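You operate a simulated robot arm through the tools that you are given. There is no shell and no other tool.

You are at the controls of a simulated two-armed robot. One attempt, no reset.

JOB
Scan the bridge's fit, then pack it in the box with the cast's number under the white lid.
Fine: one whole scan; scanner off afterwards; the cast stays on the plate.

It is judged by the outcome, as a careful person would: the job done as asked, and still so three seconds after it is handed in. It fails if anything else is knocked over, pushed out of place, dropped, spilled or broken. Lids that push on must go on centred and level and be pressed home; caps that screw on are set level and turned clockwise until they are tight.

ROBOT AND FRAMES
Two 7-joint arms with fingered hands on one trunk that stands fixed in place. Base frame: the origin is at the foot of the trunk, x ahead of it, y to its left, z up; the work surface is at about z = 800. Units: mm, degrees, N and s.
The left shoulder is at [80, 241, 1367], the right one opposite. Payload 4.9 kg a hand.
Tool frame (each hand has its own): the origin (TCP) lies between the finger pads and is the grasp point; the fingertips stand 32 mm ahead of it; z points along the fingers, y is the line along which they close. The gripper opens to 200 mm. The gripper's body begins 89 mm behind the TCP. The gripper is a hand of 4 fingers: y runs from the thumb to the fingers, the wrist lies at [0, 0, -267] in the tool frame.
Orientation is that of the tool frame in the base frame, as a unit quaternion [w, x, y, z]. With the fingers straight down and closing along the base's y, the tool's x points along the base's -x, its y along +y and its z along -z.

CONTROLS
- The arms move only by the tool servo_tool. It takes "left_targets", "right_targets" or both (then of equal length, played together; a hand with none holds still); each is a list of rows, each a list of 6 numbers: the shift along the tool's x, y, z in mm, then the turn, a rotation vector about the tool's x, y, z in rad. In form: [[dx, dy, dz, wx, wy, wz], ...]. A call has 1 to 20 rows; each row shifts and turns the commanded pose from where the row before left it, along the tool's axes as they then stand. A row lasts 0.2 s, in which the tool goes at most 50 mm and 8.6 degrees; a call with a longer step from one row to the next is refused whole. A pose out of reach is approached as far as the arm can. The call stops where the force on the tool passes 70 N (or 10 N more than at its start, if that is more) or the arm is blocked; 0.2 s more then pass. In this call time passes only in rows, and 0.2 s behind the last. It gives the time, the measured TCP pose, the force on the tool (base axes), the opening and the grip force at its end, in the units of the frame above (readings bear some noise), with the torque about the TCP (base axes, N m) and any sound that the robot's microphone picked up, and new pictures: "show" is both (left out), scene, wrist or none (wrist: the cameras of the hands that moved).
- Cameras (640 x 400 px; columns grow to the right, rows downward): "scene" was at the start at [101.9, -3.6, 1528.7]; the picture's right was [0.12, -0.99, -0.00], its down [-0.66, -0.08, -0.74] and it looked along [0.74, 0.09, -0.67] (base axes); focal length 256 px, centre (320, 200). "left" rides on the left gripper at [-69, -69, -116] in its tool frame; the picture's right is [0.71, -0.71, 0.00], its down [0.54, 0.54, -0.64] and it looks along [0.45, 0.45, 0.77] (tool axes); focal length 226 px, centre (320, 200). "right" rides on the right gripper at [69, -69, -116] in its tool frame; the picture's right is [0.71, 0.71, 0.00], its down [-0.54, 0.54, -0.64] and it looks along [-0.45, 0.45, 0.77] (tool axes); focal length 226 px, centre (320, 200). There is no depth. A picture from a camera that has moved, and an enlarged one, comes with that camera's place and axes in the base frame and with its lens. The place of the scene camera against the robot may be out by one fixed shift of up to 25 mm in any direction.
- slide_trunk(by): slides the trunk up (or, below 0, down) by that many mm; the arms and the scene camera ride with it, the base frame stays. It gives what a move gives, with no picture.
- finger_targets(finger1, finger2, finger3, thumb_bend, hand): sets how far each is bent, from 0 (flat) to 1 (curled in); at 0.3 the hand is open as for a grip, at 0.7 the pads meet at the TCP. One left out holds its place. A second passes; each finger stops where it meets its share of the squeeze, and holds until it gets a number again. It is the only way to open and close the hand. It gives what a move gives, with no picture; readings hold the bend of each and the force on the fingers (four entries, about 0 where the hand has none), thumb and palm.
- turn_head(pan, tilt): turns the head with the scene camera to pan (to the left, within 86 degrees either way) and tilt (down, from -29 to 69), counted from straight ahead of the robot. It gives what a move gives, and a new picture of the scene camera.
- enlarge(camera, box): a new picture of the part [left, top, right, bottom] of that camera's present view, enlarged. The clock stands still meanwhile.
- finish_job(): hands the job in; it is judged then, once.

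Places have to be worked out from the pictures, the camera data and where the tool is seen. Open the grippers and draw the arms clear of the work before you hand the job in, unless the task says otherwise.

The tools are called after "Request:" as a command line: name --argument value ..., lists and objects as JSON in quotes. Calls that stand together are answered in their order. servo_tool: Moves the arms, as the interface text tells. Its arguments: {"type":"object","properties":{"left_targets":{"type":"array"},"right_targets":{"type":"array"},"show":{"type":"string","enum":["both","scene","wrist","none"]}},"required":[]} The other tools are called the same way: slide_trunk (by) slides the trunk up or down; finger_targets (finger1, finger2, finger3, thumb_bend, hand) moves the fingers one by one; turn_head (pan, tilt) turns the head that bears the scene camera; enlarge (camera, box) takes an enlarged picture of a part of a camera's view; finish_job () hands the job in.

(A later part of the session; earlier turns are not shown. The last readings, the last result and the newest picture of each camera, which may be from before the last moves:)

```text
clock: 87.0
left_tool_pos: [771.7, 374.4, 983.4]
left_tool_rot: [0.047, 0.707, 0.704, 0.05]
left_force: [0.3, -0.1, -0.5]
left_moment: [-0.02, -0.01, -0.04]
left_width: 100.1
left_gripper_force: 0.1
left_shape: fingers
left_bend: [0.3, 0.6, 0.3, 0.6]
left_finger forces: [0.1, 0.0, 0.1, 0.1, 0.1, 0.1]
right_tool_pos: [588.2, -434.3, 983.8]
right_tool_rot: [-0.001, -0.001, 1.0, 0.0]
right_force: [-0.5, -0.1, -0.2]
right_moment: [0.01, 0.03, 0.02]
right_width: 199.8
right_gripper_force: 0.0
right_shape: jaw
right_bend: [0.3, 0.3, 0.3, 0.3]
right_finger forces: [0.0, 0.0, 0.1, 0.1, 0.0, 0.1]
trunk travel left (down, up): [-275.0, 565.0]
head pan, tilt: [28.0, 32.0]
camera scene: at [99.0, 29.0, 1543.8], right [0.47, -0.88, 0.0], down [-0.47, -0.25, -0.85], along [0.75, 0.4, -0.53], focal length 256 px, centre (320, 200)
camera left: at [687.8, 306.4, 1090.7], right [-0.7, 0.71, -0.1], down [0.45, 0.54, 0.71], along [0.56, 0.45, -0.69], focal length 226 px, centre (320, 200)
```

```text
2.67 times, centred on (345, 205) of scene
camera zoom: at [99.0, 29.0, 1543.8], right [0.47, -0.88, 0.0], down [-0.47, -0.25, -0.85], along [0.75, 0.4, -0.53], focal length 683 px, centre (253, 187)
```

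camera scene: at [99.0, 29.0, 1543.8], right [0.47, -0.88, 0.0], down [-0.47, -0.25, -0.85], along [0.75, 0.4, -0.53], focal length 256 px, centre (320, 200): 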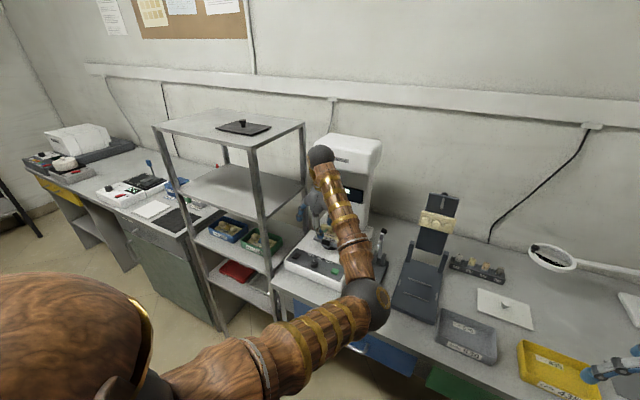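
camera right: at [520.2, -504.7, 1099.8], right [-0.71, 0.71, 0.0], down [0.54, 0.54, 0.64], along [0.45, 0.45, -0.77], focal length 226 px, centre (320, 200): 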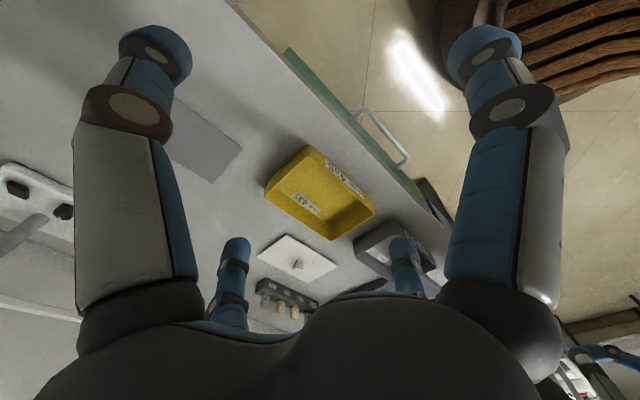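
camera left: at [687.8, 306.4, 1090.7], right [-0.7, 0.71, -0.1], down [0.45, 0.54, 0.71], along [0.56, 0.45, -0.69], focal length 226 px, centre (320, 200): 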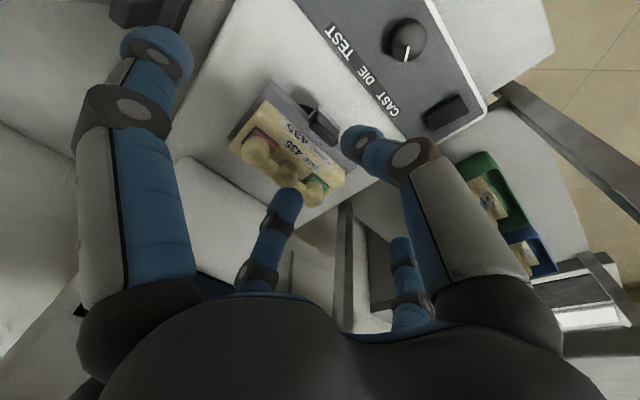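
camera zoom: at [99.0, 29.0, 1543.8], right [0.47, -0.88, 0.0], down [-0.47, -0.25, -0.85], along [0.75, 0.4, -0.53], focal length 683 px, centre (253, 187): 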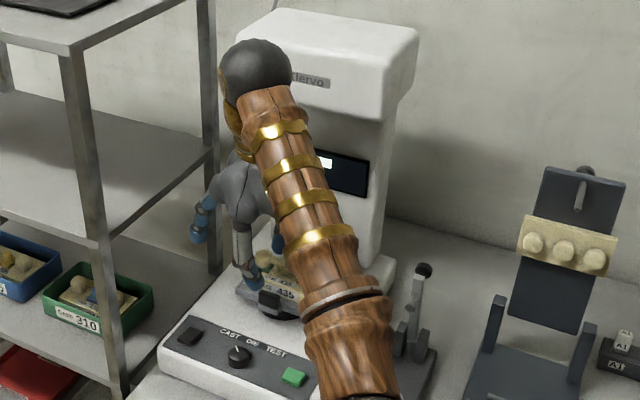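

Still clear everywhere; the predicted bridge position matches the picture. Moving forward the last ~48 mm to be above the middle unit.

Request:
servo_tool --left_targets '[[-1.5, 24, 3.4, 0, 0, 0], [0, 23.5, 3.4, 0, 0, 0]]' --show "both"

Request:
enlarge --camera "left" --box '[240, 110, 400, 240]'

Request:
enlarge --camera "scene" --box '[300, 180, 380, 280]'

```text
clock: 87.6
left_tool_pos: [818.7, 370.7, 985.0]
left_tool_rot: [0.048, 0.707, 0.704, 0.05]
left_force: [-0.4, 0.2, 0.1]
left_moment: [0.0, 0.0, -0.01]
left_width: 100.1
left_gripper_force: 0.1
left_shape: fingers
left_bend: [0.3, 0.6, 0.3, 0.6]
left_finger forces: [0.1, 0.0, 0.1, 0.1, 0.1, 0.0]
right_tool_pos: [588.6, -434.6, 983.4]
right_tool_rot: [0.0, 0.0, 1.0, -0.001]
right_force: [0.1, 0.9, -0.5]
right_moment: [-0.03, 0.01, 0.02]
right_width: 199.9
right_gripper_force: 0.0
right_shape: jaw
right_bend: [0.3, 0.3, 0.3, 0.3]
right_finger forces: [0.0, 0.0, 0.0, 0.1, 0.0, 0.1]
trunk travel left (down, up): [-275.0, 565.0]
head pan, tilt: [28.0, 32.0]
camera scene: at [98.5, 28.8, 1543.8], right [0.47, -0.88, 0.0], down [-0.47, -0.25, -0.85], along [0.75, 0.4, -0.53], focal length 256 px, centre (320, 200)
camera left: at [734.7, 304.2, 1091.3], right [-0.7, 0.71, -0.1], down [0.45, 0.54, 0.71], along [0.56, 0.45, -0.69], focal length 226 px, centre (320, 200)
```

scene: 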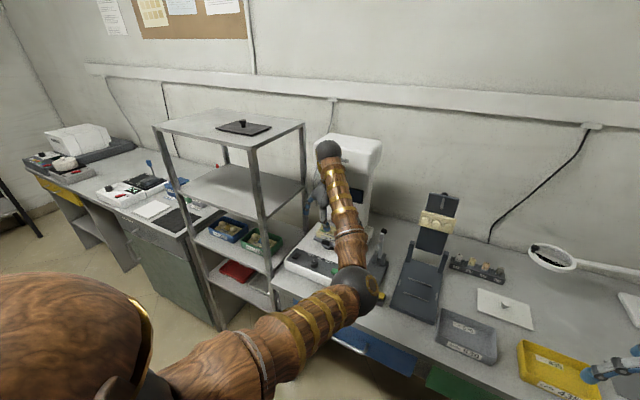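
left: 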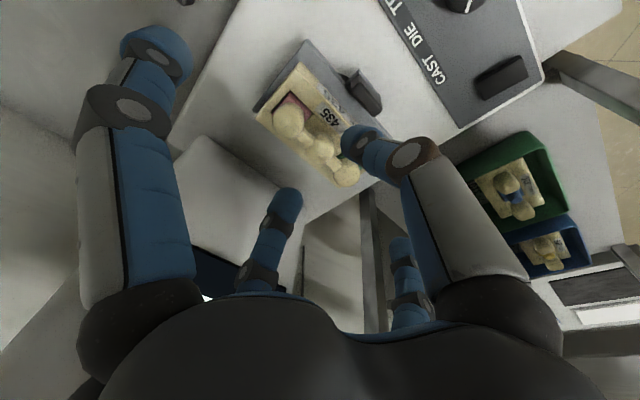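

```text
3.08 times, centred on (320, 175) of left
camera zoom: at [734.7, 304.2, 1091.3], right [-0.7, 0.71, -0.1], down [0.45, 0.54, 0.71], along [0.56, 0.45, -0.69], focal length 696 px, centre (320, 277)
```

zoom: 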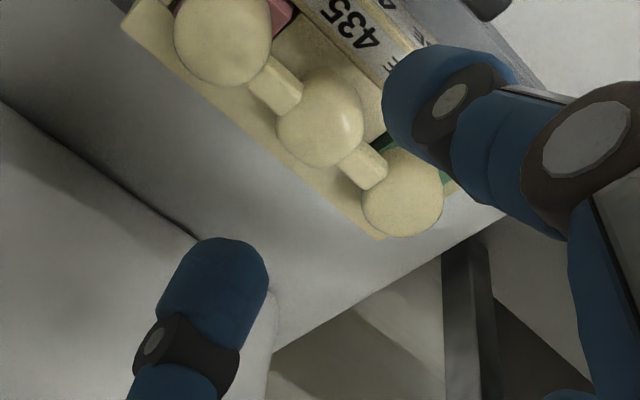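

```text
4.00 times, centred on (340, 230) of scene
camera zoom: at [98.5, 28.8, 1543.8], right [0.47, -0.88, 0.0], down [-0.47, -0.25, -0.85], along [0.75, 0.4, -0.53], focal length 1024 px, centre (240, 80)
```

zoom: 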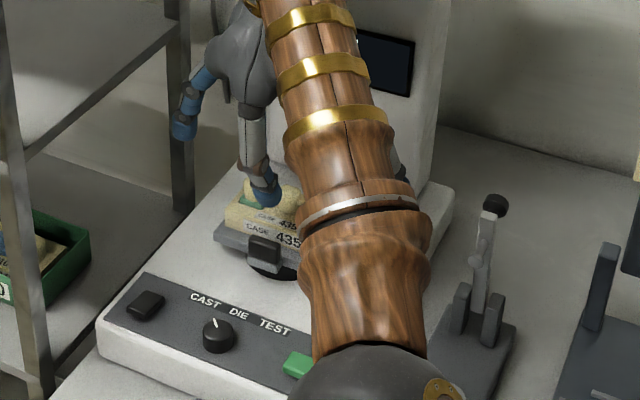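

The middle unit lies right on the tool axis, about 70 mm ahead of the TCP. I'll advance 26 mm along the tool axis and check.

Request:
servo_tool --left_targets '[[0, -0.5, 14, 0, 0, 0], [0, 0, 12, 0, 0, 0]]' --show "none"

Request:
enlarge --camera "left" --box '[240, 110, 400, 240]'

Request:
enlarge --camera "scene" --box '[310, 210, 370, 260]'

```text
clock: 88.2
left_tool_pos: [821.8, 371.2, 959.4]
left_tool_rot: [0.048, 0.707, 0.704, 0.05]
left_force: [-0.6, 0.5, 0.0]
left_moment: [0.03, 0.0, 0.01]
left_width: 99.7
left_gripper_force: 0.1
left_shape: fingers
left_bend: [0.3, 0.6, 0.3, 0.6]
left_finger forces: [0.0, 0.1, 0.0, 0.0, 0.0, 0.1]
right_tool_pos: [587.9, -435.0, 985.0]
right_tool_rot: [0.0, 0.0, 1.0, 0.0]
right_force: [-0.3, -0.2, 0.1]
right_moment: [0.0, -0.01, 0.0]
right_width: 199.8
right_gripper_force: 0.1
right_shape: jaw
right_bend: [0.3, 0.3, 0.3, 0.3]
right_finger forces: [0.0, 0.0, 0.0, 0.0, 0.1, 0.0]
trunk travel left (down, up): [-275.0, 565.0]
head pan, tilt: [28.0, 32.0]
```

```text
3.08 times, centred on (320, 175) of left
camera zoom: at [737.2, 303.8, 1065.3], right [-0.7, 0.71, -0.1], down [0.45, 0.54, 0.71], along [0.56, 0.45, -0.69], focal length 696 px, centre (320, 277)
```

zoom: 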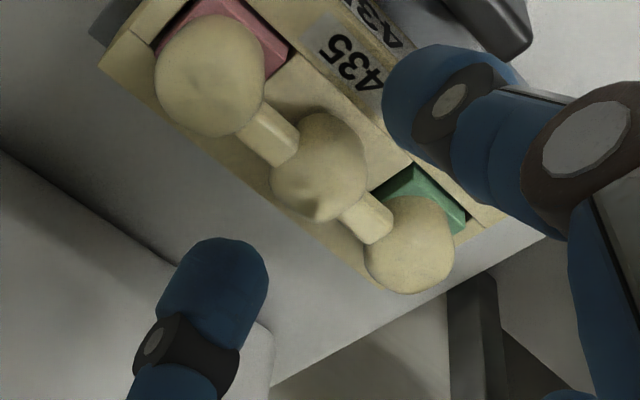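

```text
8.00 times, centred on (340, 235) of scene
camera zoom: at [98.0, 28.4, 1543.9], right [0.47, -0.88, 0.0], down [-0.47, -0.25, -0.85], along [0.75, 0.4, -0.53], focal length 2048 px, centre (160, -80)
```

zoom: 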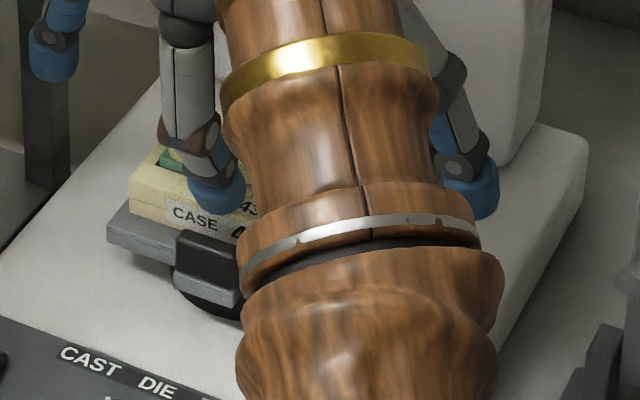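

The middle unit is still centred, now ~44 mm ahead of the TCP. I'll advance 6 mm more and close the thumb and finger2 gently.

Request:
servo_tool --left_targets '[[0, 0, 6, 0, 0, 0]]' --show "none"

Request:
finger_targets --hand "left" --finger2 0.64 --thumb_bend 0.64

Request:
enlarge --camera "left" --box '[240, 110, 400, 240]'

```text
clock: 88.6
left_tool_pos: [823.0, 370.9, 953.1]
left_tool_rot: [0.049, 0.707, 0.703, 0.051]
left_force: [-0.5, 0.2, -0.6]
left_moment: [0.02, -0.02, 0.01]
left_width: 99.9
left_gripper_force: 0.0
left_shape: fingers
left_bend: [0.3, 0.6, 0.3, 0.6]
left_finger forces: [0.0, 0.0, 0.0, 0.0, 0.0, 0.1]
right_tool_pos: [587.6, -435.1, 983.6]
right_tool_rot: [0.001, 0.0, 1.0, 0.0]
right_force: [0.0, 0.5, 0.6]
right_moment: [0.0, -0.01, 0.03]
right_width: 199.7
right_gripper_force: 0.0
right_shape: jaw
right_bend: [0.3, 0.3, 0.3, 0.3]
right_finger forces: [0.0, 0.0, 0.0, 0.0, 0.0, 0.0]
trunk travel left (down, up): [-275.0, 565.0]
head pan, tilt: [28.0, 32.0]
```

```text
clock: 89.6
left_tool_pos: [823.1, 371.3, 953.3]
left_tool_rot: [0.049, 0.708, 0.703, 0.051]
left_force: [0.6, 0.3, -0.5]
left_moment: [0.02, -0.01, 0.03]
left_width: 97.1
left_gripper_force: 0.1
left_shape: fingers
left_bend: [0.3, 0.64, 0.3, 0.64]
left_finger forces: [0.1, 0.1, 0.0, 0.0, 0.0, 0.0]
right_tool_pos: [588.2, -434.5, 985.3]
right_tool_rot: [0.0, 0.0, 1.0, 0.0]
right_force: [-0.1, -0.7, 0.6]
right_moment: [0.01, -0.02, -0.03]
right_width: 200.0
right_gripper_force: 0.0
right_shape: jaw
right_bend: [0.3, 0.3, 0.3, 0.3]
right_finger forces: [0.0, 0.0, 0.1, 0.0, 0.0, 0.0]
trunk travel left (down, up): [-275.0, 565.0]
head pan, tilt: [28.0, 32.0]
```

```text
3.08 times, centred on (320, 175) of left
camera zoom: at [738.2, 303.7, 1059.7], right [-0.7, 0.71, -0.1], down [0.45, 0.54, 0.71], along [0.56, 0.45, -0.69], focal length 696 px, centre (320, 277)
```

zoom: 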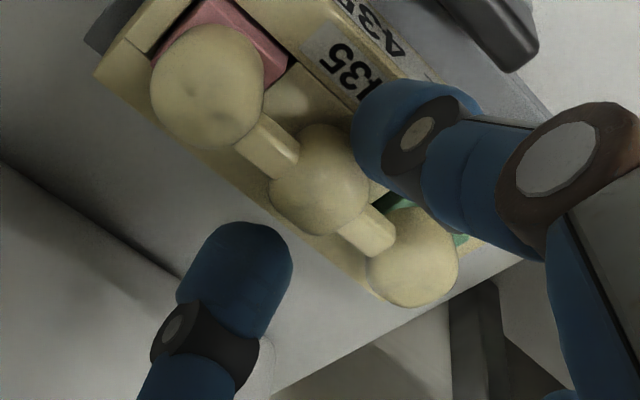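

The gap still has room on both sides and the tips would meet the unit a bit high, so I'll advance 6 mm more before closing fully.

Request:
servo_tool --left_targets '[[0, 0, 3, 0, 0, 0], [0, 0, 3, 0, 0, 0]]' --show "none"

Request:
enlarge --camera "left" --box '[240, 110, 400, 240]'

```text
clock: 90.2
left_tool_pos: [823.4, 371.3, 947.9]
left_tool_rot: [0.049, 0.707, 0.704, 0.05]
left_force: [-0.5, 0.2, 0.2]
left_moment: [0.04, -0.01, -0.01]
left_width: 97.2
left_gripper_force: 0.1
left_shape: fingers
left_bend: [0.3, 0.64, 0.3, 0.64]
left_finger forces: [0.0, 0.1, 0.1, 0.0, 0.1, 0.0]
right_tool_pos: [587.2, -433.6, 985.2]
right_tool_rot: [0.001, 0.0, 1.0, 0.0]
right_force: [-0.4, 0.2, -0.7]
right_moment: [0.02, 0.04, -0.02]
right_width: 200.2
right_gripper_force: 0.0
right_shape: jaw
right_bend: [0.3, 0.3, 0.3, 0.3]
right_finger forces: [0.0, 0.0, 0.0, 0.0, 0.0, 0.1]
trunk travel left (down, up): [-275.0, 565.0]
head pan, tilt: [28.0, 32.0]
```

```text
3.08 times, centred on (320, 175) of left
camera zoom: at [738.9, 303.4, 1053.6], right [-0.7, 0.71, -0.1], down [0.45, 0.54, 0.71], along [0.56, 0.45, -0.69], focal length 696 px, centre (320, 277)
```

zoom: 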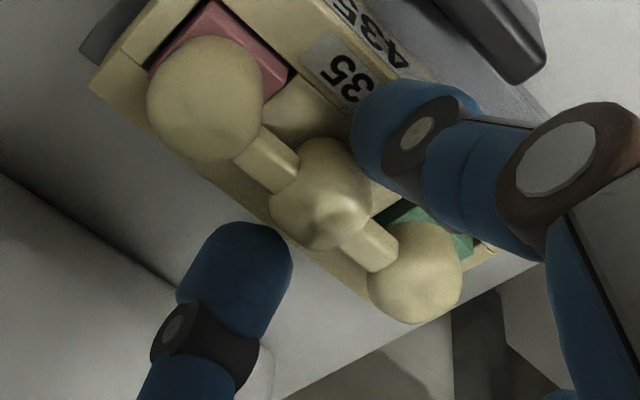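

No contact yet and the middle unit is centred between thumb and finger2. Closing both.

Request:
finger_targets --hand "left" --finger2 0.68 --thumb_bend 0.68

Request:
enlarge --camera "left" --box '[240, 110, 400, 240]'

```text
clock: 91.2
left_tool_pos: [824.9, 371.5, 946.6]
left_tool_rot: [0.048, 0.707, 0.704, 0.051]
left_force: [0.0, 0.6, -0.3]
left_moment: [0.0, 0.01, 0.02]
left_width: 96.5
left_gripper_force: 2.6
left_shape: fingers
left_bend: [0.3, 0.66, 0.3, 0.67]
left_finger forces: [0.0, 2.8, 0.0, 0.0, 2.9, 0.0]
right_tool_pos: [587.4, -435.6, 984.1]
right_tool_rot: [0.001, 0.0, 1.0, 0.0]
right_force: [-0.3, -0.6, -0.3]
right_moment: [0.02, 0.01, 0.01]
right_width: 200.0
right_gripper_force: 0.1
right_shape: jaw
right_bend: [0.3, 0.3, 0.3, 0.3]
right_finger forces: [0.0, 0.1, 0.0, 0.0, 0.1, 0.0]
trunk travel left (down, up): [-275.0, 565.0]
head pan, tilt: [28.0, 32.0]
```

```text
3.08 times, centred on (320, 175) of left
camera zoom: at [738.9, 303.5, 1053.6], right [-0.7, 0.71, -0.1], down [0.45, 0.54, 0.71], along [0.56, 0.45, -0.69], focal length 696 px, centre (320, 277)
```

zoom: 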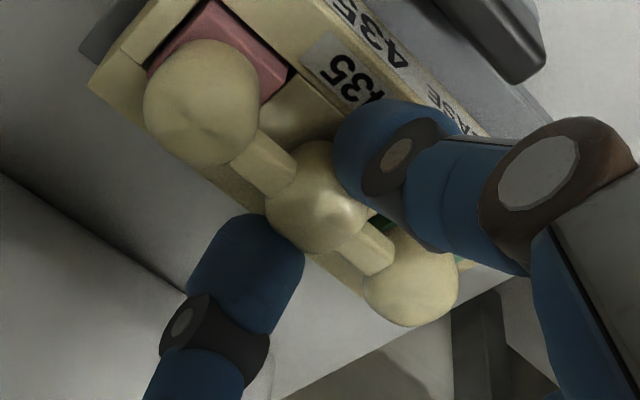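

Both digits are in contact (≈3 N). I'll squeeze more for a firm hold.

Request:
finger_targets --hand "left" --finger2 0.74 --thumb_bend 0.74

Request:
enlarge --camera "left" --box '[240, 110, 400, 240]'

```text
clock: 92.2
left_tool_pos: [823.5, 371.1, 948.0]
left_tool_rot: [0.048, 0.707, 0.703, 0.05]
left_force: [-0.2, 0.1, -0.8]
left_moment: [-0.01, 0.0, 0.0]
left_width: 95.6
left_gripper_force: 10.2
left_shape: fingers
left_bend: [0.3, 0.66, 0.3, 0.68]
left_finger forces: [0.0, 10.4, 0.1, 0.0, 10.6, 0.0]
right_tool_pos: [587.6, -436.7, 985.5]
right_tool_rot: [0.0, 0.0, 1.0, 0.0]
right_force: [-0.3, 0.0, 0.0]
right_moment: [0.01, 0.0, 0.02]
right_width: 199.8
right_gripper_force: 0.0
right_shape: jaw
right_bend: [0.3, 0.3, 0.3, 0.3]
right_finger forces: [0.0, 0.1, 0.0, 0.0, 0.0, 0.1]
trunk travel left (down, up): [-275.0, 565.0]
head pan, tilt: [28.0, 32.0]
```

```text
3.08 times, centred on (320, 175) of left
camera zoom: at [738.9, 303.5, 1053.6], right [-0.7, 0.71, -0.1], down [0.45, 0.54, 0.71], along [0.56, 0.45, -0.69], focal length 696 px, centre (320, 277)
```

zoom: 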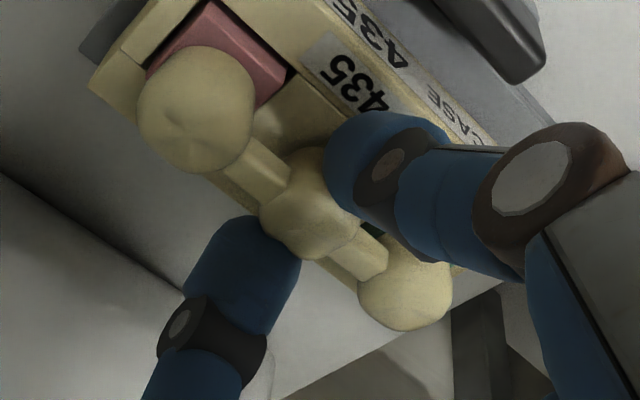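

Grip is 10 N and the cast hasn't moved. Lifting straight up slowly, 10 mm first.

Request:
servo_tool --left_targets '[[0, 0.6, -4, 0, 0, 0], [0, 0.9, -6, 0, 0, 0]]' --show "none"

Request:
enlarge --camera "left" --box '[240, 110, 400, 240]'

Request:
enlarge --camera "scene" --box '[310, 210, 370, 260]'

```text
clock: 92.8
left_tool_pos: [823.7, 371.3, 958.2]
left_tool_rot: [0.048, 0.707, 0.704, 0.05]
left_force: [0.4, 0.6, -0.3]
left_moment: [0.0, 0.03, -0.03]
left_width: 95.6
left_gripper_force: 10.3
left_shape: fingers
left_bend: [0.3, 0.66, 0.3, 0.68]
left_finger forces: [0.0, 10.5, 0.0, 0.0, 10.3, 0.0]
right_tool_pos: [587.7, -435.4, 983.2]
right_tool_rot: [0.0, 0.0, 1.0, 0.0]
right_force: [0.2, 0.4, -0.1]
right_moment: [0.0, 0.0, 0.02]
right_width: 199.7
right_gripper_force: 0.1
right_shape: jaw
right_bend: [0.3, 0.3, 0.3, 0.3]
right_finger forces: [0.0, 0.0, 0.0, 0.0, 0.0, 0.1]
trunk travel left (down, up): [-275.0, 565.0]
head pan, tilt: [28.0, 32.0]
```

```text
3.08 times, centred on (320, 175) of left
camera zoom: at [739.0, 303.9, 1063.8], right [-0.7, 0.71, -0.1], down [0.45, 0.54, 0.71], along [0.56, 0.46, -0.69], focal length 696 px, centre (320, 277)
```

zoom: 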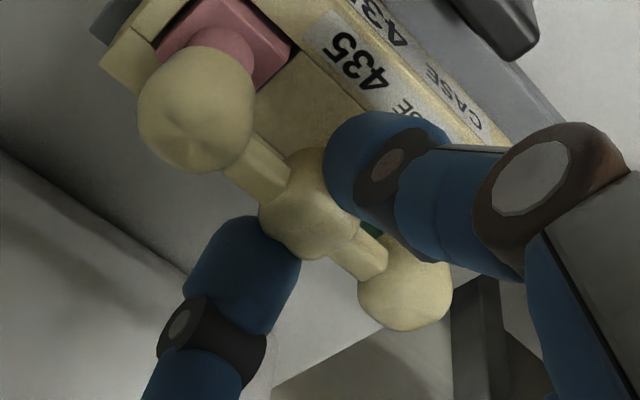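

```text
8.00 times, centred on (340, 235) of scene
camera zoom: at [97.9, 28.3, 1543.9], right [0.47, -0.88, 0.0], down [-0.47, -0.25, -0.85], along [0.75, 0.4, -0.53], focal length 2048 px, centre (160, -80)
```

zoom: 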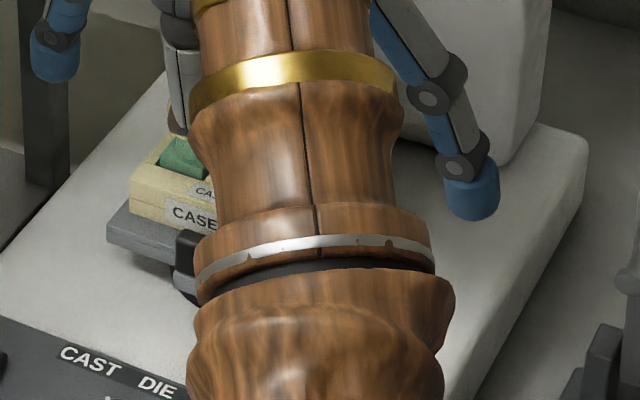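

The bridge comes up with the fingers and the dies/cast stay put. Continuing the lift by 30 mm.

Request:
servo_tool --left_targets '[[0, 1.4, -9.9, 0, 0, 0], [0, 1.4, -9.9, 0, 0, 0], [0, 1.4, -9.9, 0, 0, 0]]' --show "both"

Request:
enlarge --camera "left" --box '[240, 90, 400, 240]'

```text
clock: 93.6
left_tool_pos: [822.2, 372.2, 987.5]
left_tool_rot: [0.049, 0.707, 0.704, 0.05]
left_force: [0.0, -0.7, -0.1]
left_moment: [0.01, -0.01, 0.0]
left_width: 95.6
left_gripper_force: 10.3
left_shape: fingers
left_bend: [0.3, 0.66, 0.3, 0.68]
left_finger forces: [0.0, 10.5, 0.0, 0.0, 10.4, 0.1]
right_tool_pos: [586.4, -435.6, 984.9]
right_tool_rot: [0.0, 0.001, 1.0, 0.0]
right_force: [0.2, 0.7, -0.1]
right_moment: [0.03, -0.01, 0.04]
right_width: 199.8
right_gripper_force: 0.1
right_shape: jaw
right_bend: [0.3, 0.3, 0.3, 0.3]
right_finger forces: [0.1, 0.1, 0.0, 0.2, 0.1, 0.0]
trunk travel left (down, up): [-275.0, 565.0]
head pan, tilt: [28.0, 32.0]
camera scene: at [97.9, 28.1, 1543.9], right [0.47, -0.88, 0.0], down [-0.47, -0.25, -0.85], along [0.75, 0.4, -0.53], focal length 256 px, centre (320, 200)
camera left: at [738.6, 304.0, 1093.4], right [-0.7, 0.71, -0.1], down [0.45, 0.54, 0.71], along [0.56, 0.45, -0.69], focal length 226 px, centre (320, 200)
```

scene: 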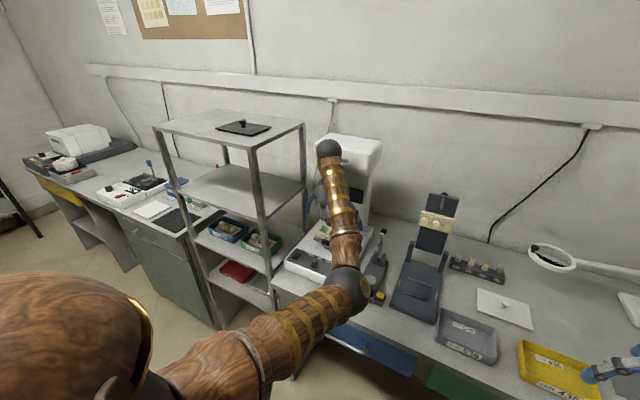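
left: 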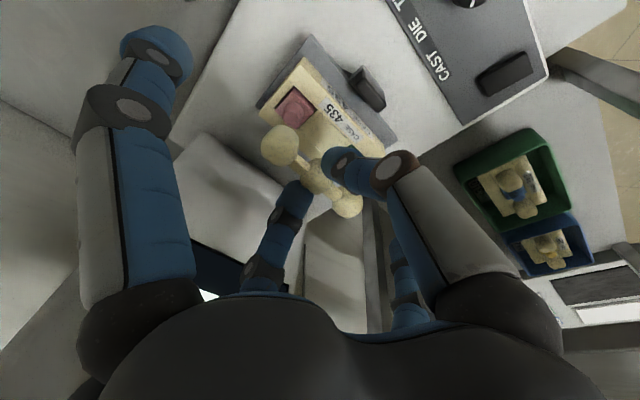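

```text
2.67 times, centred on (320, 165) of left
camera zoom: at [738.6, 304.0, 1093.4], right [-0.7, 0.71, -0.1], down [0.45, 0.54, 0.71], along [0.56, 0.45, -0.69], focal length 603 px, centre (320, 293)
```

zoom: 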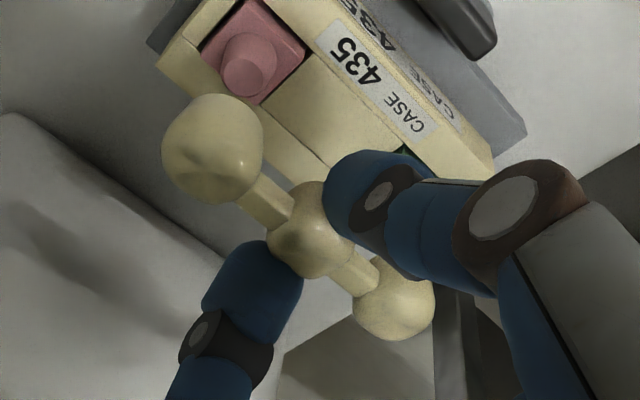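

The bridge is cleanly off, with the cast and dies still on the plate. I'll back the left hand out toward the robot while the right hand withdraws to the far right to make room.

Request:
servo_tool --left_targets '[[0, -39.6, -5.7, 0, 0, 0], [0, -39.6, -5.7, 0, 0, 0], [0, -39.6, -5.7, 0, 0, 0], [0, -39.6, -5.7, 0, 0, 0], [0, -39.6, -5.7, 0, 0, 0], [0, 4.3, -29.7, 0, 0, 0], [0, 4.3, -29.7, 0, 0, 0]]' --right_targets '[[14.3, -28.6, -24.3, 0, 0, 0], [14.3, -28.6, -24.3, 0, 0, 0], [14.3, -28.6, -24.3, 0, 0, 0], [14.3, -28.6, -24.3, 0, 0, 0], [14.3, -28.6, -24.3, 0, 0, 0], [14.3, -28.6, -24.3, 0, 0, 0], [14.3, -28.6, -24.3, 0, 0, 0]]' --show "both"

```text
clock: 95.2
left_tool_pos: [622.5, 371.1, 1050.4]
left_tool_rot: [0.049, 0.707, 0.704, 0.051]
left_force: [0.4, 0.2, 0.1]
left_moment: [0.01, -0.01, 0.0]
left_width: 95.2
left_gripper_force: 9.9
left_shape: fingers
left_bend: [0.3, 0.66, 0.3, 0.68]
left_finger forces: [0.1, 10.3, 0.1, 0.1, 10.3, 0.1]
right_tool_pos: [484.9, -636.2, 1155.0]
right_tool_rot: [0.002, 0.001, 1.0, 0.0]
right_force: [0.1, -0.1, 1.0]
right_moment: [0.01, -0.03, -0.05]
right_width: 199.7
right_gripper_force: 0.1
right_shape: jaw
right_bend: [0.3, 0.3, 0.3, 0.3]
right_finger forces: [0.1, 0.0, 0.0, 0.0, 0.1, 0.0]
trunk travel left (down, up): [-275.0, 565.0]
head pan, tilt: [28.0, 32.0]
camera scene: at [95.8, 27.7, 1543.9], right [0.47, -0.88, 0.0], down [-0.47, -0.25, -0.85], along [0.75, 0.4, -0.53], focal length 256 px, centre (320, 200)
camera right: at [417.9, -705.8, 1271.5], right [-0.71, 0.71, 0.0], down [0.54, 0.54, 0.64], along [0.46, 0.46, -0.77], focal length 226 px, centre (320, 200)
camera left: at [537.7, 303.5, 1155.3], right [-0.7, 0.71, -0.1], down [0.45, 0.54, 0.71], along [0.56, 0.46, -0.69], focal length 226 px, centre (320, 200)
```

scene: 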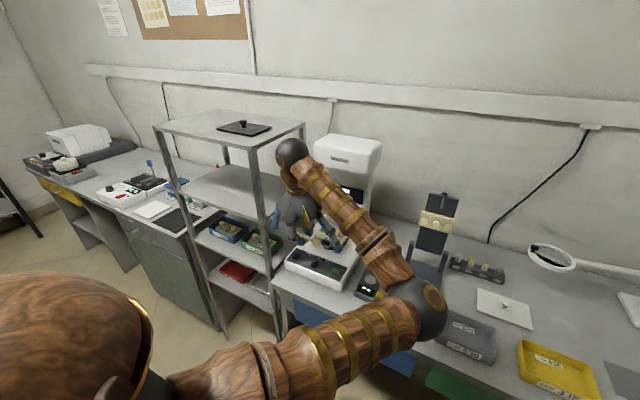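
right: 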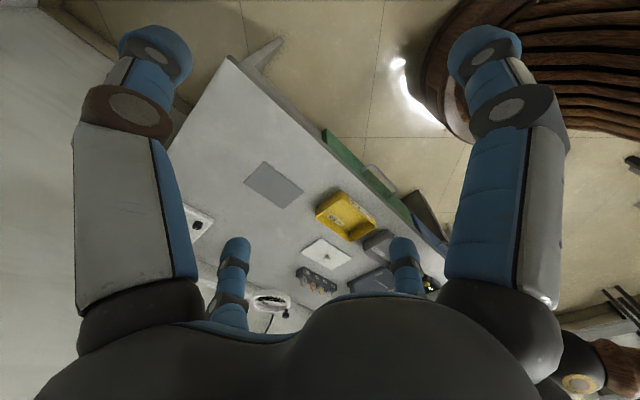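
left: 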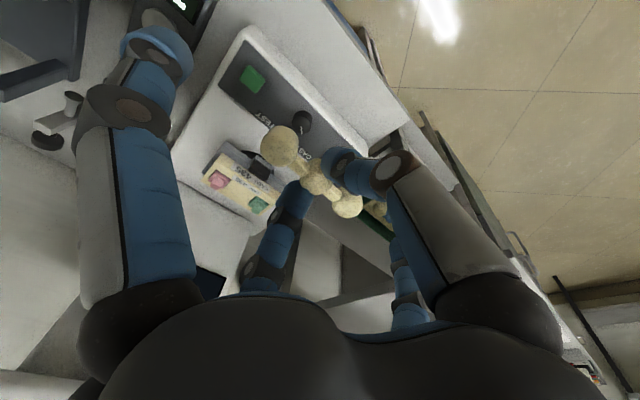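

The bridge hangs steady in the grip. I'll carry it across to the right in two stages, a bit higher, watching arm clearance.

Request:
servo_tool --left_targets '[[-44, -4.1, -6.7, 0, 0, 0], [-44, -4.1, -6.7, 0, 0, 0], [-44, -4.1, -6.7, 0, 0, 0], [-44, -4.1, -6.7, 0, 0, 0], [-44, -4.1, -6.7, 0, 0, 0], [-44, -4.1, -6.7, 0, 0, 0], [-44, -4.1, -6.7, 0, 0, 0], [-44, -4.1, -6.7, 0, 0, 0]]' --show "both"

Request:
turn_head --pan -10 --tilt 40

```text
clock: 97.0
left_tool_pos: [582.1, 18.4, 1096.4]
left_tool_rot: [0.048, 0.707, 0.704, 0.051]
left_force: [0.2, -0.2, -1.0]
left_moment: [0.0, -0.01, 0.0]
left_width: 95.8
left_gripper_force: 10.0
left_shape: fingers
left_bend: [0.3, 0.66, 0.3, 0.68]
left_finger forces: [0.0, 10.3, 0.0, 0.0, 10.2, 0.1]
right_tool_pos: [486.9, -637.6, 1154.1]
right_tool_rot: [0.0, -0.001, 1.0, 0.001]
right_force: [0.3, 0.3, 0.4]
right_moment: [0.0, -0.01, 0.01]
right_width: 200.3
right_gripper_force: 0.1
right_shape: jaw
right_bend: [0.3, 0.3, 0.3, 0.3]
right_finger forces: [0.0, 0.1, 0.0, 0.1, 0.0, 0.1]
trunk travel left (down, up): [-275.0, 565.0]
head pan, tilt: [28.0, 32.0]
camera scene: at [96.9, 26.6, 1544.0], right [0.47, -0.88, 0.0], down [-0.47, -0.25, -0.85], along [0.75, 0.4, -0.53], focal length 256 px, centre (320, 200)
camera left: at [496.6, -49.8, 1201.5], right [-0.7, 0.71, -0.1], down [0.45, 0.54, 0.71], along [0.56, 0.46, -0.69], focal length 226 px, centre (320, 200)
```

scene: 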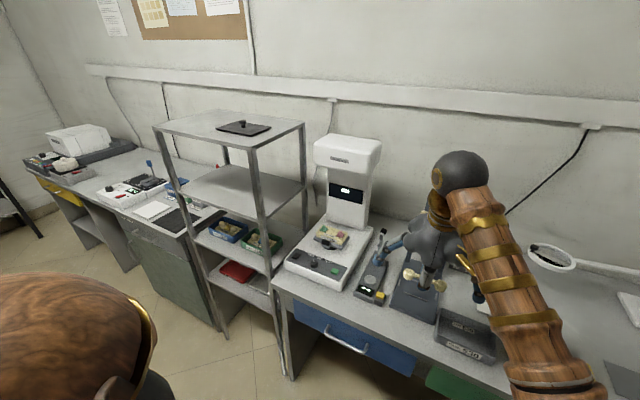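
left: 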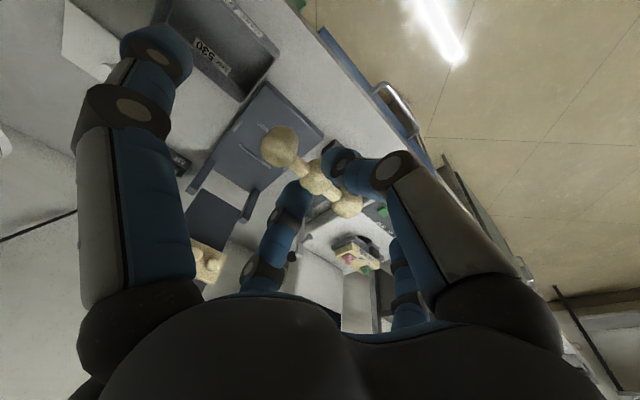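

```text
clock: 98.0
left_tool_pos: [582.6, 19.3, 1095.9]
left_tool_rot: [0.049, 0.707, 0.704, 0.05]
left_force: [0.9, 0.9, 0.4]
left_moment: [-0.01, 0.01, 0.03]
left_width: 95.3
left_gripper_force: 10.1
left_shape: fingers
left_bend: [0.3, 0.66, 0.3, 0.68]
left_finger forces: [0.1, 10.2, 0.0, 0.0, 10.2, 0.0]
right_tool_pos: [487.4, -636.7, 1154.9]
right_tool_rot: [0.0, 0.0, 1.0, 0.0]
right_force: [0.1, -0.4, -0.3]
right_moment: [0.01, -0.02, -0.01]
right_width: 199.5
right_gripper_force: 0.1
right_shape: jaw
right_bend: [0.3, 0.3, 0.3, 0.3]
right_finger forces: [0.1, 0.0, 0.0, 0.1, 0.0, 0.0]
trunk travel left (down, up): [-275.0, 565.0]
head pan, tilt: [-10.0, 40.0]
camera scene: at [102.4, -29.0, 1531.7], right [-0.17, -0.98, 0.0], down [-0.63, 0.11, -0.77], along [0.75, -0.13, -0.64], focal length 256 px, centre (320, 200)
```

scene: 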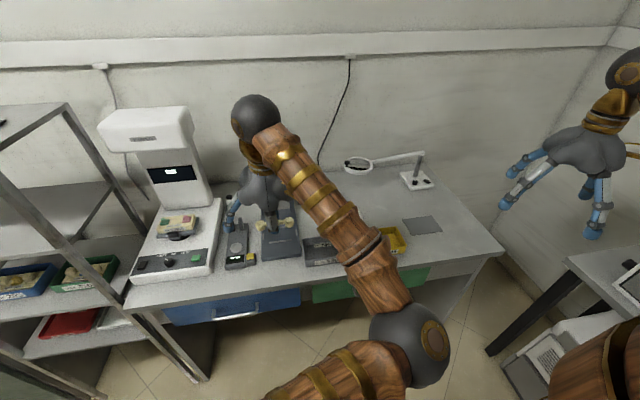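

Good clearance. The scanner is in clear view, so I'll zoom on the display and cast again to confirm the off state and that the cast is in place.

Request:
enlarge --camera "scene" --box '[100, 100, 240, 280]'

Request:
enlarge --camera "scene" --box '[150, 150, 210, 190]'

Request:
enlarge --camera "scene" --box '[200, 180, 450, 290]'

```text
2.22 times, centred on (170, 190) of scene
camera zoom: at [102.4, -29.0, 1531.7], right [-0.17, -0.98, 0.0], down [-0.63, 0.11, -0.77], along [0.75, -0.13, -0.64], focal length 569 px, centre (653, 222)
```

zoom: 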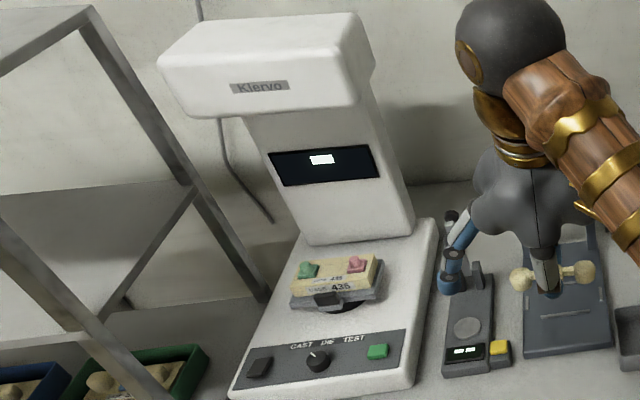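

```text
10.00 times, centred on (180, 170) of scene
camera zoom: at [102.4, -29.0, 1531.7], right [-0.17, -0.98, 0.0], down [-0.63, 0.11, -0.77], along [0.75, -0.13, -0.64], focal length 2560 px, centre (1720, 500)
```

zoom: 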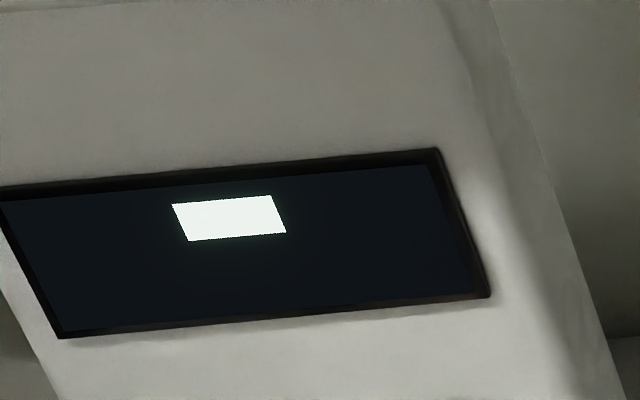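

```text
2.56 times, centred on (325, 235) of scene
camera zoom: at [102.4, -29.0, 1531.7], right [-0.17, -0.98, 0.0], down [-0.63, 0.11, -0.77], along [0.75, -0.13, -0.64], focal length 655 px, centre (307, 110)
```

zoom: 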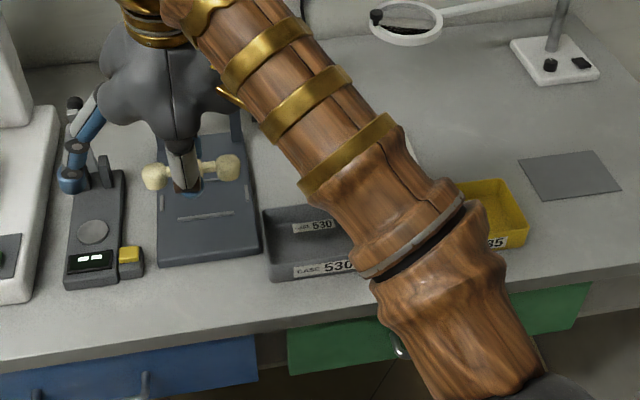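

The scanner shows only a blank bar (off) and the cast with its dies is in place. Continuing to carry the bridge to above the yellow box.

Request:
servo_tool --left_targets '[[-40.9, 7.9, 5.6, 0, 0, 0], [-40.9, 7.9, 5.6, 0, 0, 0], [-40.9, 7.9, 5.6, 0, 0, 0], [-40.9, 7.9, 5.6, 0, 0, 0], [-40.9, 7.9, 5.6, 0, 0, 0], [-40.9, 7.9, 5.6, 0, 0, 0], [-40.9, 7.9, 5.6, 0, 0, 0]]' --show "both"

```text
clock: 99.7
left_tool_pos: [642.1, -267.9, 1062.2]
left_tool_rot: [0.048, 0.706, 0.704, 0.05]
left_force: [0.1, -0.3, -0.5]
left_moment: [0.03, 0.02, 0.02]
left_width: 95.4
left_gripper_force: 9.7
left_shape: fingers
left_bend: [0.3, 0.66, 0.3, 0.68]
left_finger forces: [0.1, 10.2, 0.0, 0.0, 10.2, 0.0]
right_tool_pos: [487.5, -636.2, 1154.3]
right_tool_rot: [-0.001, 0.0, 1.0, 0.001]
right_force: [0.2, -0.2, -0.5]
right_moment: [0.01, 0.01, 0.01]
right_width: 200.0
right_gripper_force: 0.1
right_shape: jaw
right_bend: [0.3, 0.3, 0.3, 0.3]
right_finger forces: [0.1, 0.1, 0.1, 0.0, 0.0, 0.0]
trunk travel left (down, up): [-275.0, 565.0]
head pan, tilt: [-10.0, 40.0]
camera scene: at [103.3, -29.8, 1531.6], right [-0.17, -0.98, 0.0], down [-0.63, 0.11, -0.77], along [0.75, -0.13, -0.64], focal length 256 px, centre (320, 200)
camera left: at [557.0, -336.1, 1168.5], right [-0.7, 0.71, -0.09], down [0.45, 0.54, 0.71], along [0.56, 0.46, -0.69], focal length 226 px, centre (320, 200)
```

scene: 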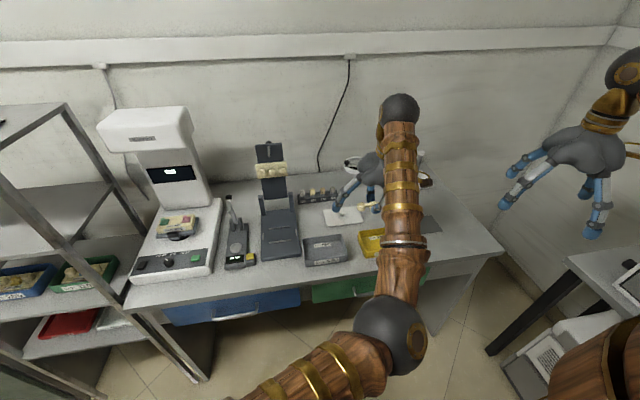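
left: 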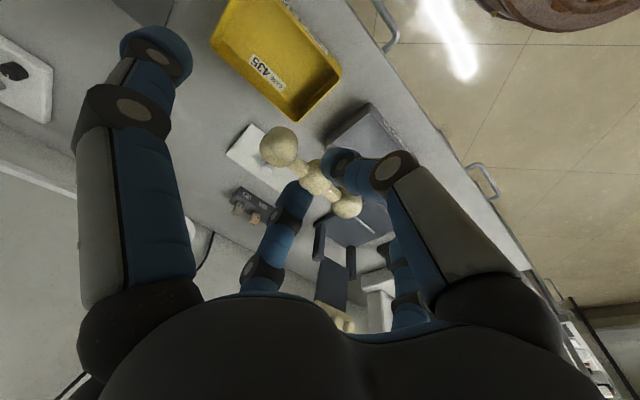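

The left wrist camera now sees the yellow box well. Zooming in to measure its rim.

Request:
enlarge --camera "left" --box '[190, 0, 370, 130]'

Request:
enlarge --camera "scene" --box '[290, 180, 450, 290]'

```text
3.08 times, centred on (280, 65) of left
camera zoom: at [557.0, -336.1, 1168.5], right [-0.7, 0.71, -0.09], down [0.45, 0.54, 0.71], along [0.56, 0.46, -0.69], focal length 696 px, centre (443, 615)
```

zoom: 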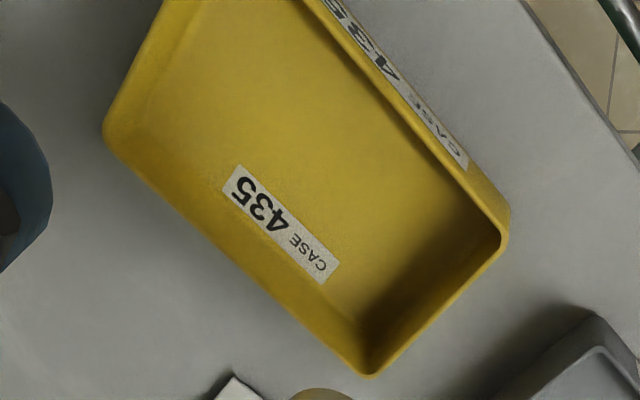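

```text
3.64 times, centred on (370, 235) of scene
camera zoom: at [103.3, -29.8, 1531.6], right [-0.17, -0.98, 0.0], down [-0.63, 0.11, -0.77], along [0.75, -0.13, -0.64], focal length 931 px, centre (138, 73)
```

zoom: 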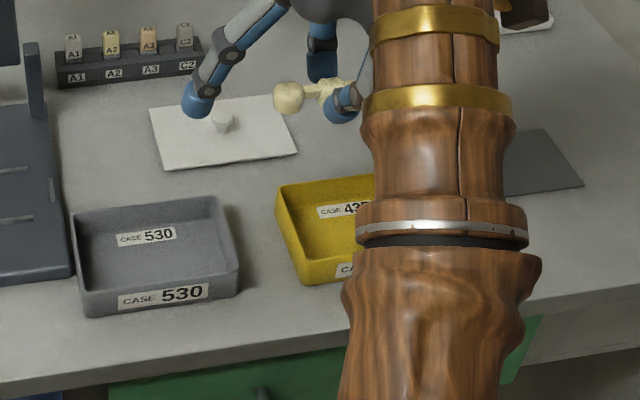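

The box rim spans roughly x 630–730, y −420…−265 (centre about (680, −342)), rim z≈833. To fit fingers and bridge inside, I'll make the hand vertical, yaw it 30° so the bridge lies slightly diagonal, and flatten fingers 1 and 3 outward.

Request:
finger_targets --hand "left" --finger1 0.0 --finger3 0.0

Request:
servo_tool --left_targets '[[0, 0, 0, 0.14, 0, 0], [0, 0, 0, 0, 0, -0.1309], [0, 0, 0, 0, 0, -0.1309], [0, 0, 0, 0, 0, -0.1309], [0, 0, 0, 0, 0, -0.1309]]' --show "both"

```text
clock: 100.7
left_tool_pos: [640.9, -266.5, 1061.7]
left_tool_rot: [0.047, 0.708, 0.703, 0.05]
left_force: [0.7, 0.0, -0.9]
left_moment: [0.01, 0.01, -0.03]
left_width: 126.8
left_gripper_force: 9.9
left_shape: fingers
left_bend: [0.01, 0.66, 0.01, 0.68]
left_finger forces: [0.0, 10.3, 0.0, 0.0, 10.1, 0.1]
right_tool_pos: [488.0, -636.4, 1154.0]
right_tool_rot: [0.0, 0.0, 1.0, 0.0]
right_force: [0.1, -0.1, 0.2]
right_moment: [0.01, 0.01, 0.03]
right_width: 199.8
right_gripper_force: 0.0
right_shape: jaw
right_bend: [0.3, 0.3, 0.3, 0.3]
right_finger forces: [0.0, 0.1, 0.1, 0.0, 0.1, 0.0]
trunk travel left (down, up): [-275.0, 565.0]
head pan, tilt: [-10.0, 40.0]
```

```text
clock: 101.8
left_tool_pos: [642.2, -266.8, 1064.7]
left_tool_rot: [-0.001, 0.502, 0.865, 0.002]
left_force: [0.2, -0.6, 0.2]
left_moment: [0.03, 0.01, 0.02]
left_width: 127.0
left_gripper_force: 9.4
left_shape: fingers
left_bend: [0.01, 0.66, 0.01, 0.68]
left_finger forces: [0.1, 10.2, 0.0, 0.0, 10.2, 0.0]
right_tool_pos: [487.6, -635.6, 1155.4]
right_tool_rot: [0.0, 0.0, 1.0, 0.0]
right_force: [0.2, -0.5, 0.7]
right_moment: [0.03, -0.01, 0.04]
right_width: 200.1
right_gripper_force: 0.1
right_shape: jaw
right_bend: [0.3, 0.3, 0.3, 0.3]
right_finger forces: [0.0, 0.0, 0.1, 0.0, 0.0, 0.2]
trunk travel left (down, up): [-275.0, 565.0]
head pan, tilt: [-10.0, 40.0]
camera scene: at [102.3, -28.9, 1531.7], right [-0.17, -0.98, 0.0], down [-0.63, 0.11, -0.77], along [0.75, -0.13, -0.64], focal length 256 px, centre (320, 200)
camera left: at [615.4, -359.7, 1180.4], right [-0.97, 0.26, 0.0], down [0.2, 0.74, 0.65], along [0.17, 0.62, -0.76], focal length 226 px, centre (320, 200)
```

scene: 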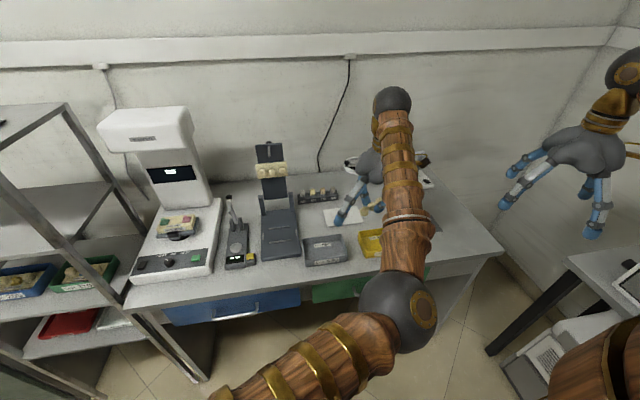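
left: 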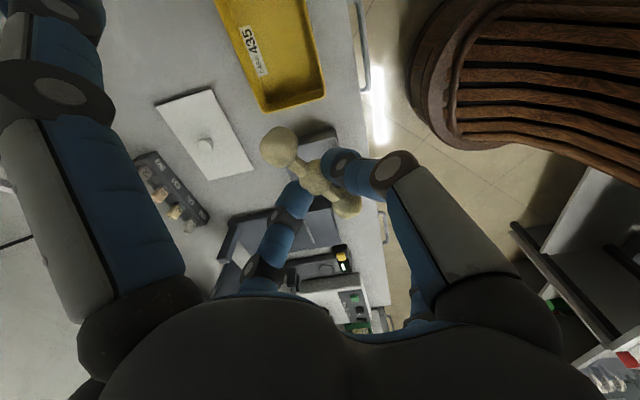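

Now shifting over the box centre.

Request:
servo_tool --left_targets '[[-41.4, -4.3, 0, 0, 0, 0], [-41.4, -4.3, 0, 0, 0, 0]]' --show "both"

Request:
enlarge --camera "left" --box '[190, 0, 430, 200]'

```text
clock: 102.5
left_tool_pos: [676.0, -341.4, 1062.3]
left_tool_rot: [-0.002, 0.502, 0.865, 0.001]
left_force: [-0.2, 0.0, -0.9]
left_moment: [0.0, 0.02, 0.0]
left_width: 127.0
left_gripper_force: 10.7
left_shape: fingers
left_bend: [0.01, 0.66, 0.01, 0.68]
left_finger forces: [0.0, 10.2, 0.1, 0.1, 10.1, 0.0]
right_tool_pos: [488.7, -636.9, 1154.6]
right_tool_rot: [-0.001, 0.0, 1.0, 0.001]
right_force: [-0.4, -0.4, 0.6]
right_moment: [-0.05, 0.01, 0.01]
right_width: 199.8
right_gripper_force: 0.0
right_shape: jaw
right_bend: [0.3, 0.3, 0.3, 0.3]
right_finger forces: [0.1, 0.0, 0.1, 0.1, 0.0, 0.2]
trunk travel left (down, up): [-275.0, 565.0]
head pan, tilt: [-10.0, 40.0]
camera scene: at [103.8, -28.9, 1531.5], right [-0.17, -0.98, 0.0], down [-0.63, 0.11, -0.77], along [0.75, -0.13, -0.64], focal length 256 px, centre (320, 200)
camera left: at [650.4, -435.4, 1178.2], right [-0.96, 0.26, 0.0], down [0.2, 0.74, 0.65], along [0.17, 0.62, -0.76], focal length 226 px, centre (320, 200)
```

scene: 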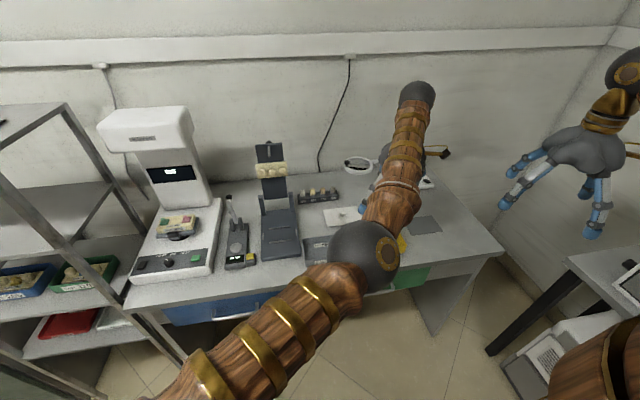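
left: 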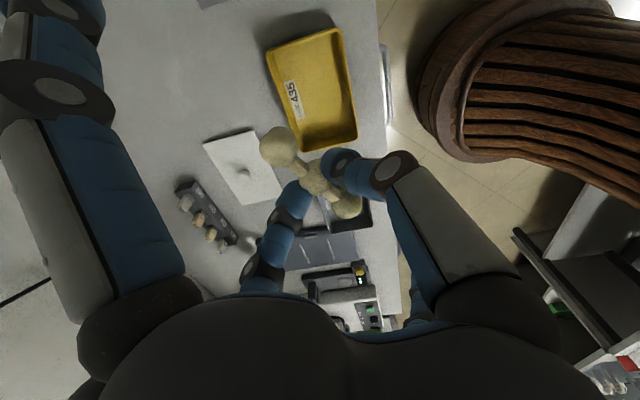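

```text
2.00 times, centred on (310, 100) of left
camera zoom: at [650.4, -435.4, 1178.2], right [-0.96, 0.26, 0.0], down [0.2, 0.74, 0.65], along [0.17, 0.62, -0.76], focal length 452 px, centre (340, 400)
```

zoom: 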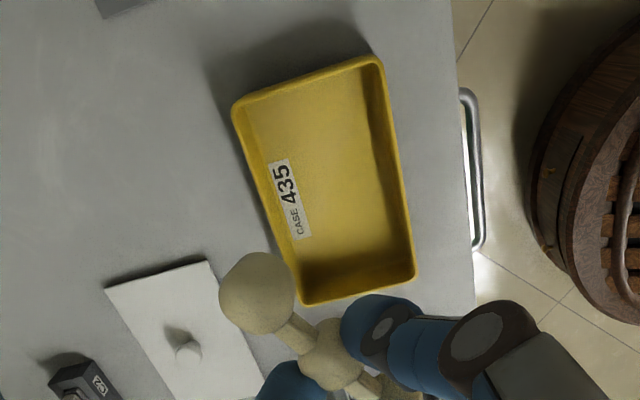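

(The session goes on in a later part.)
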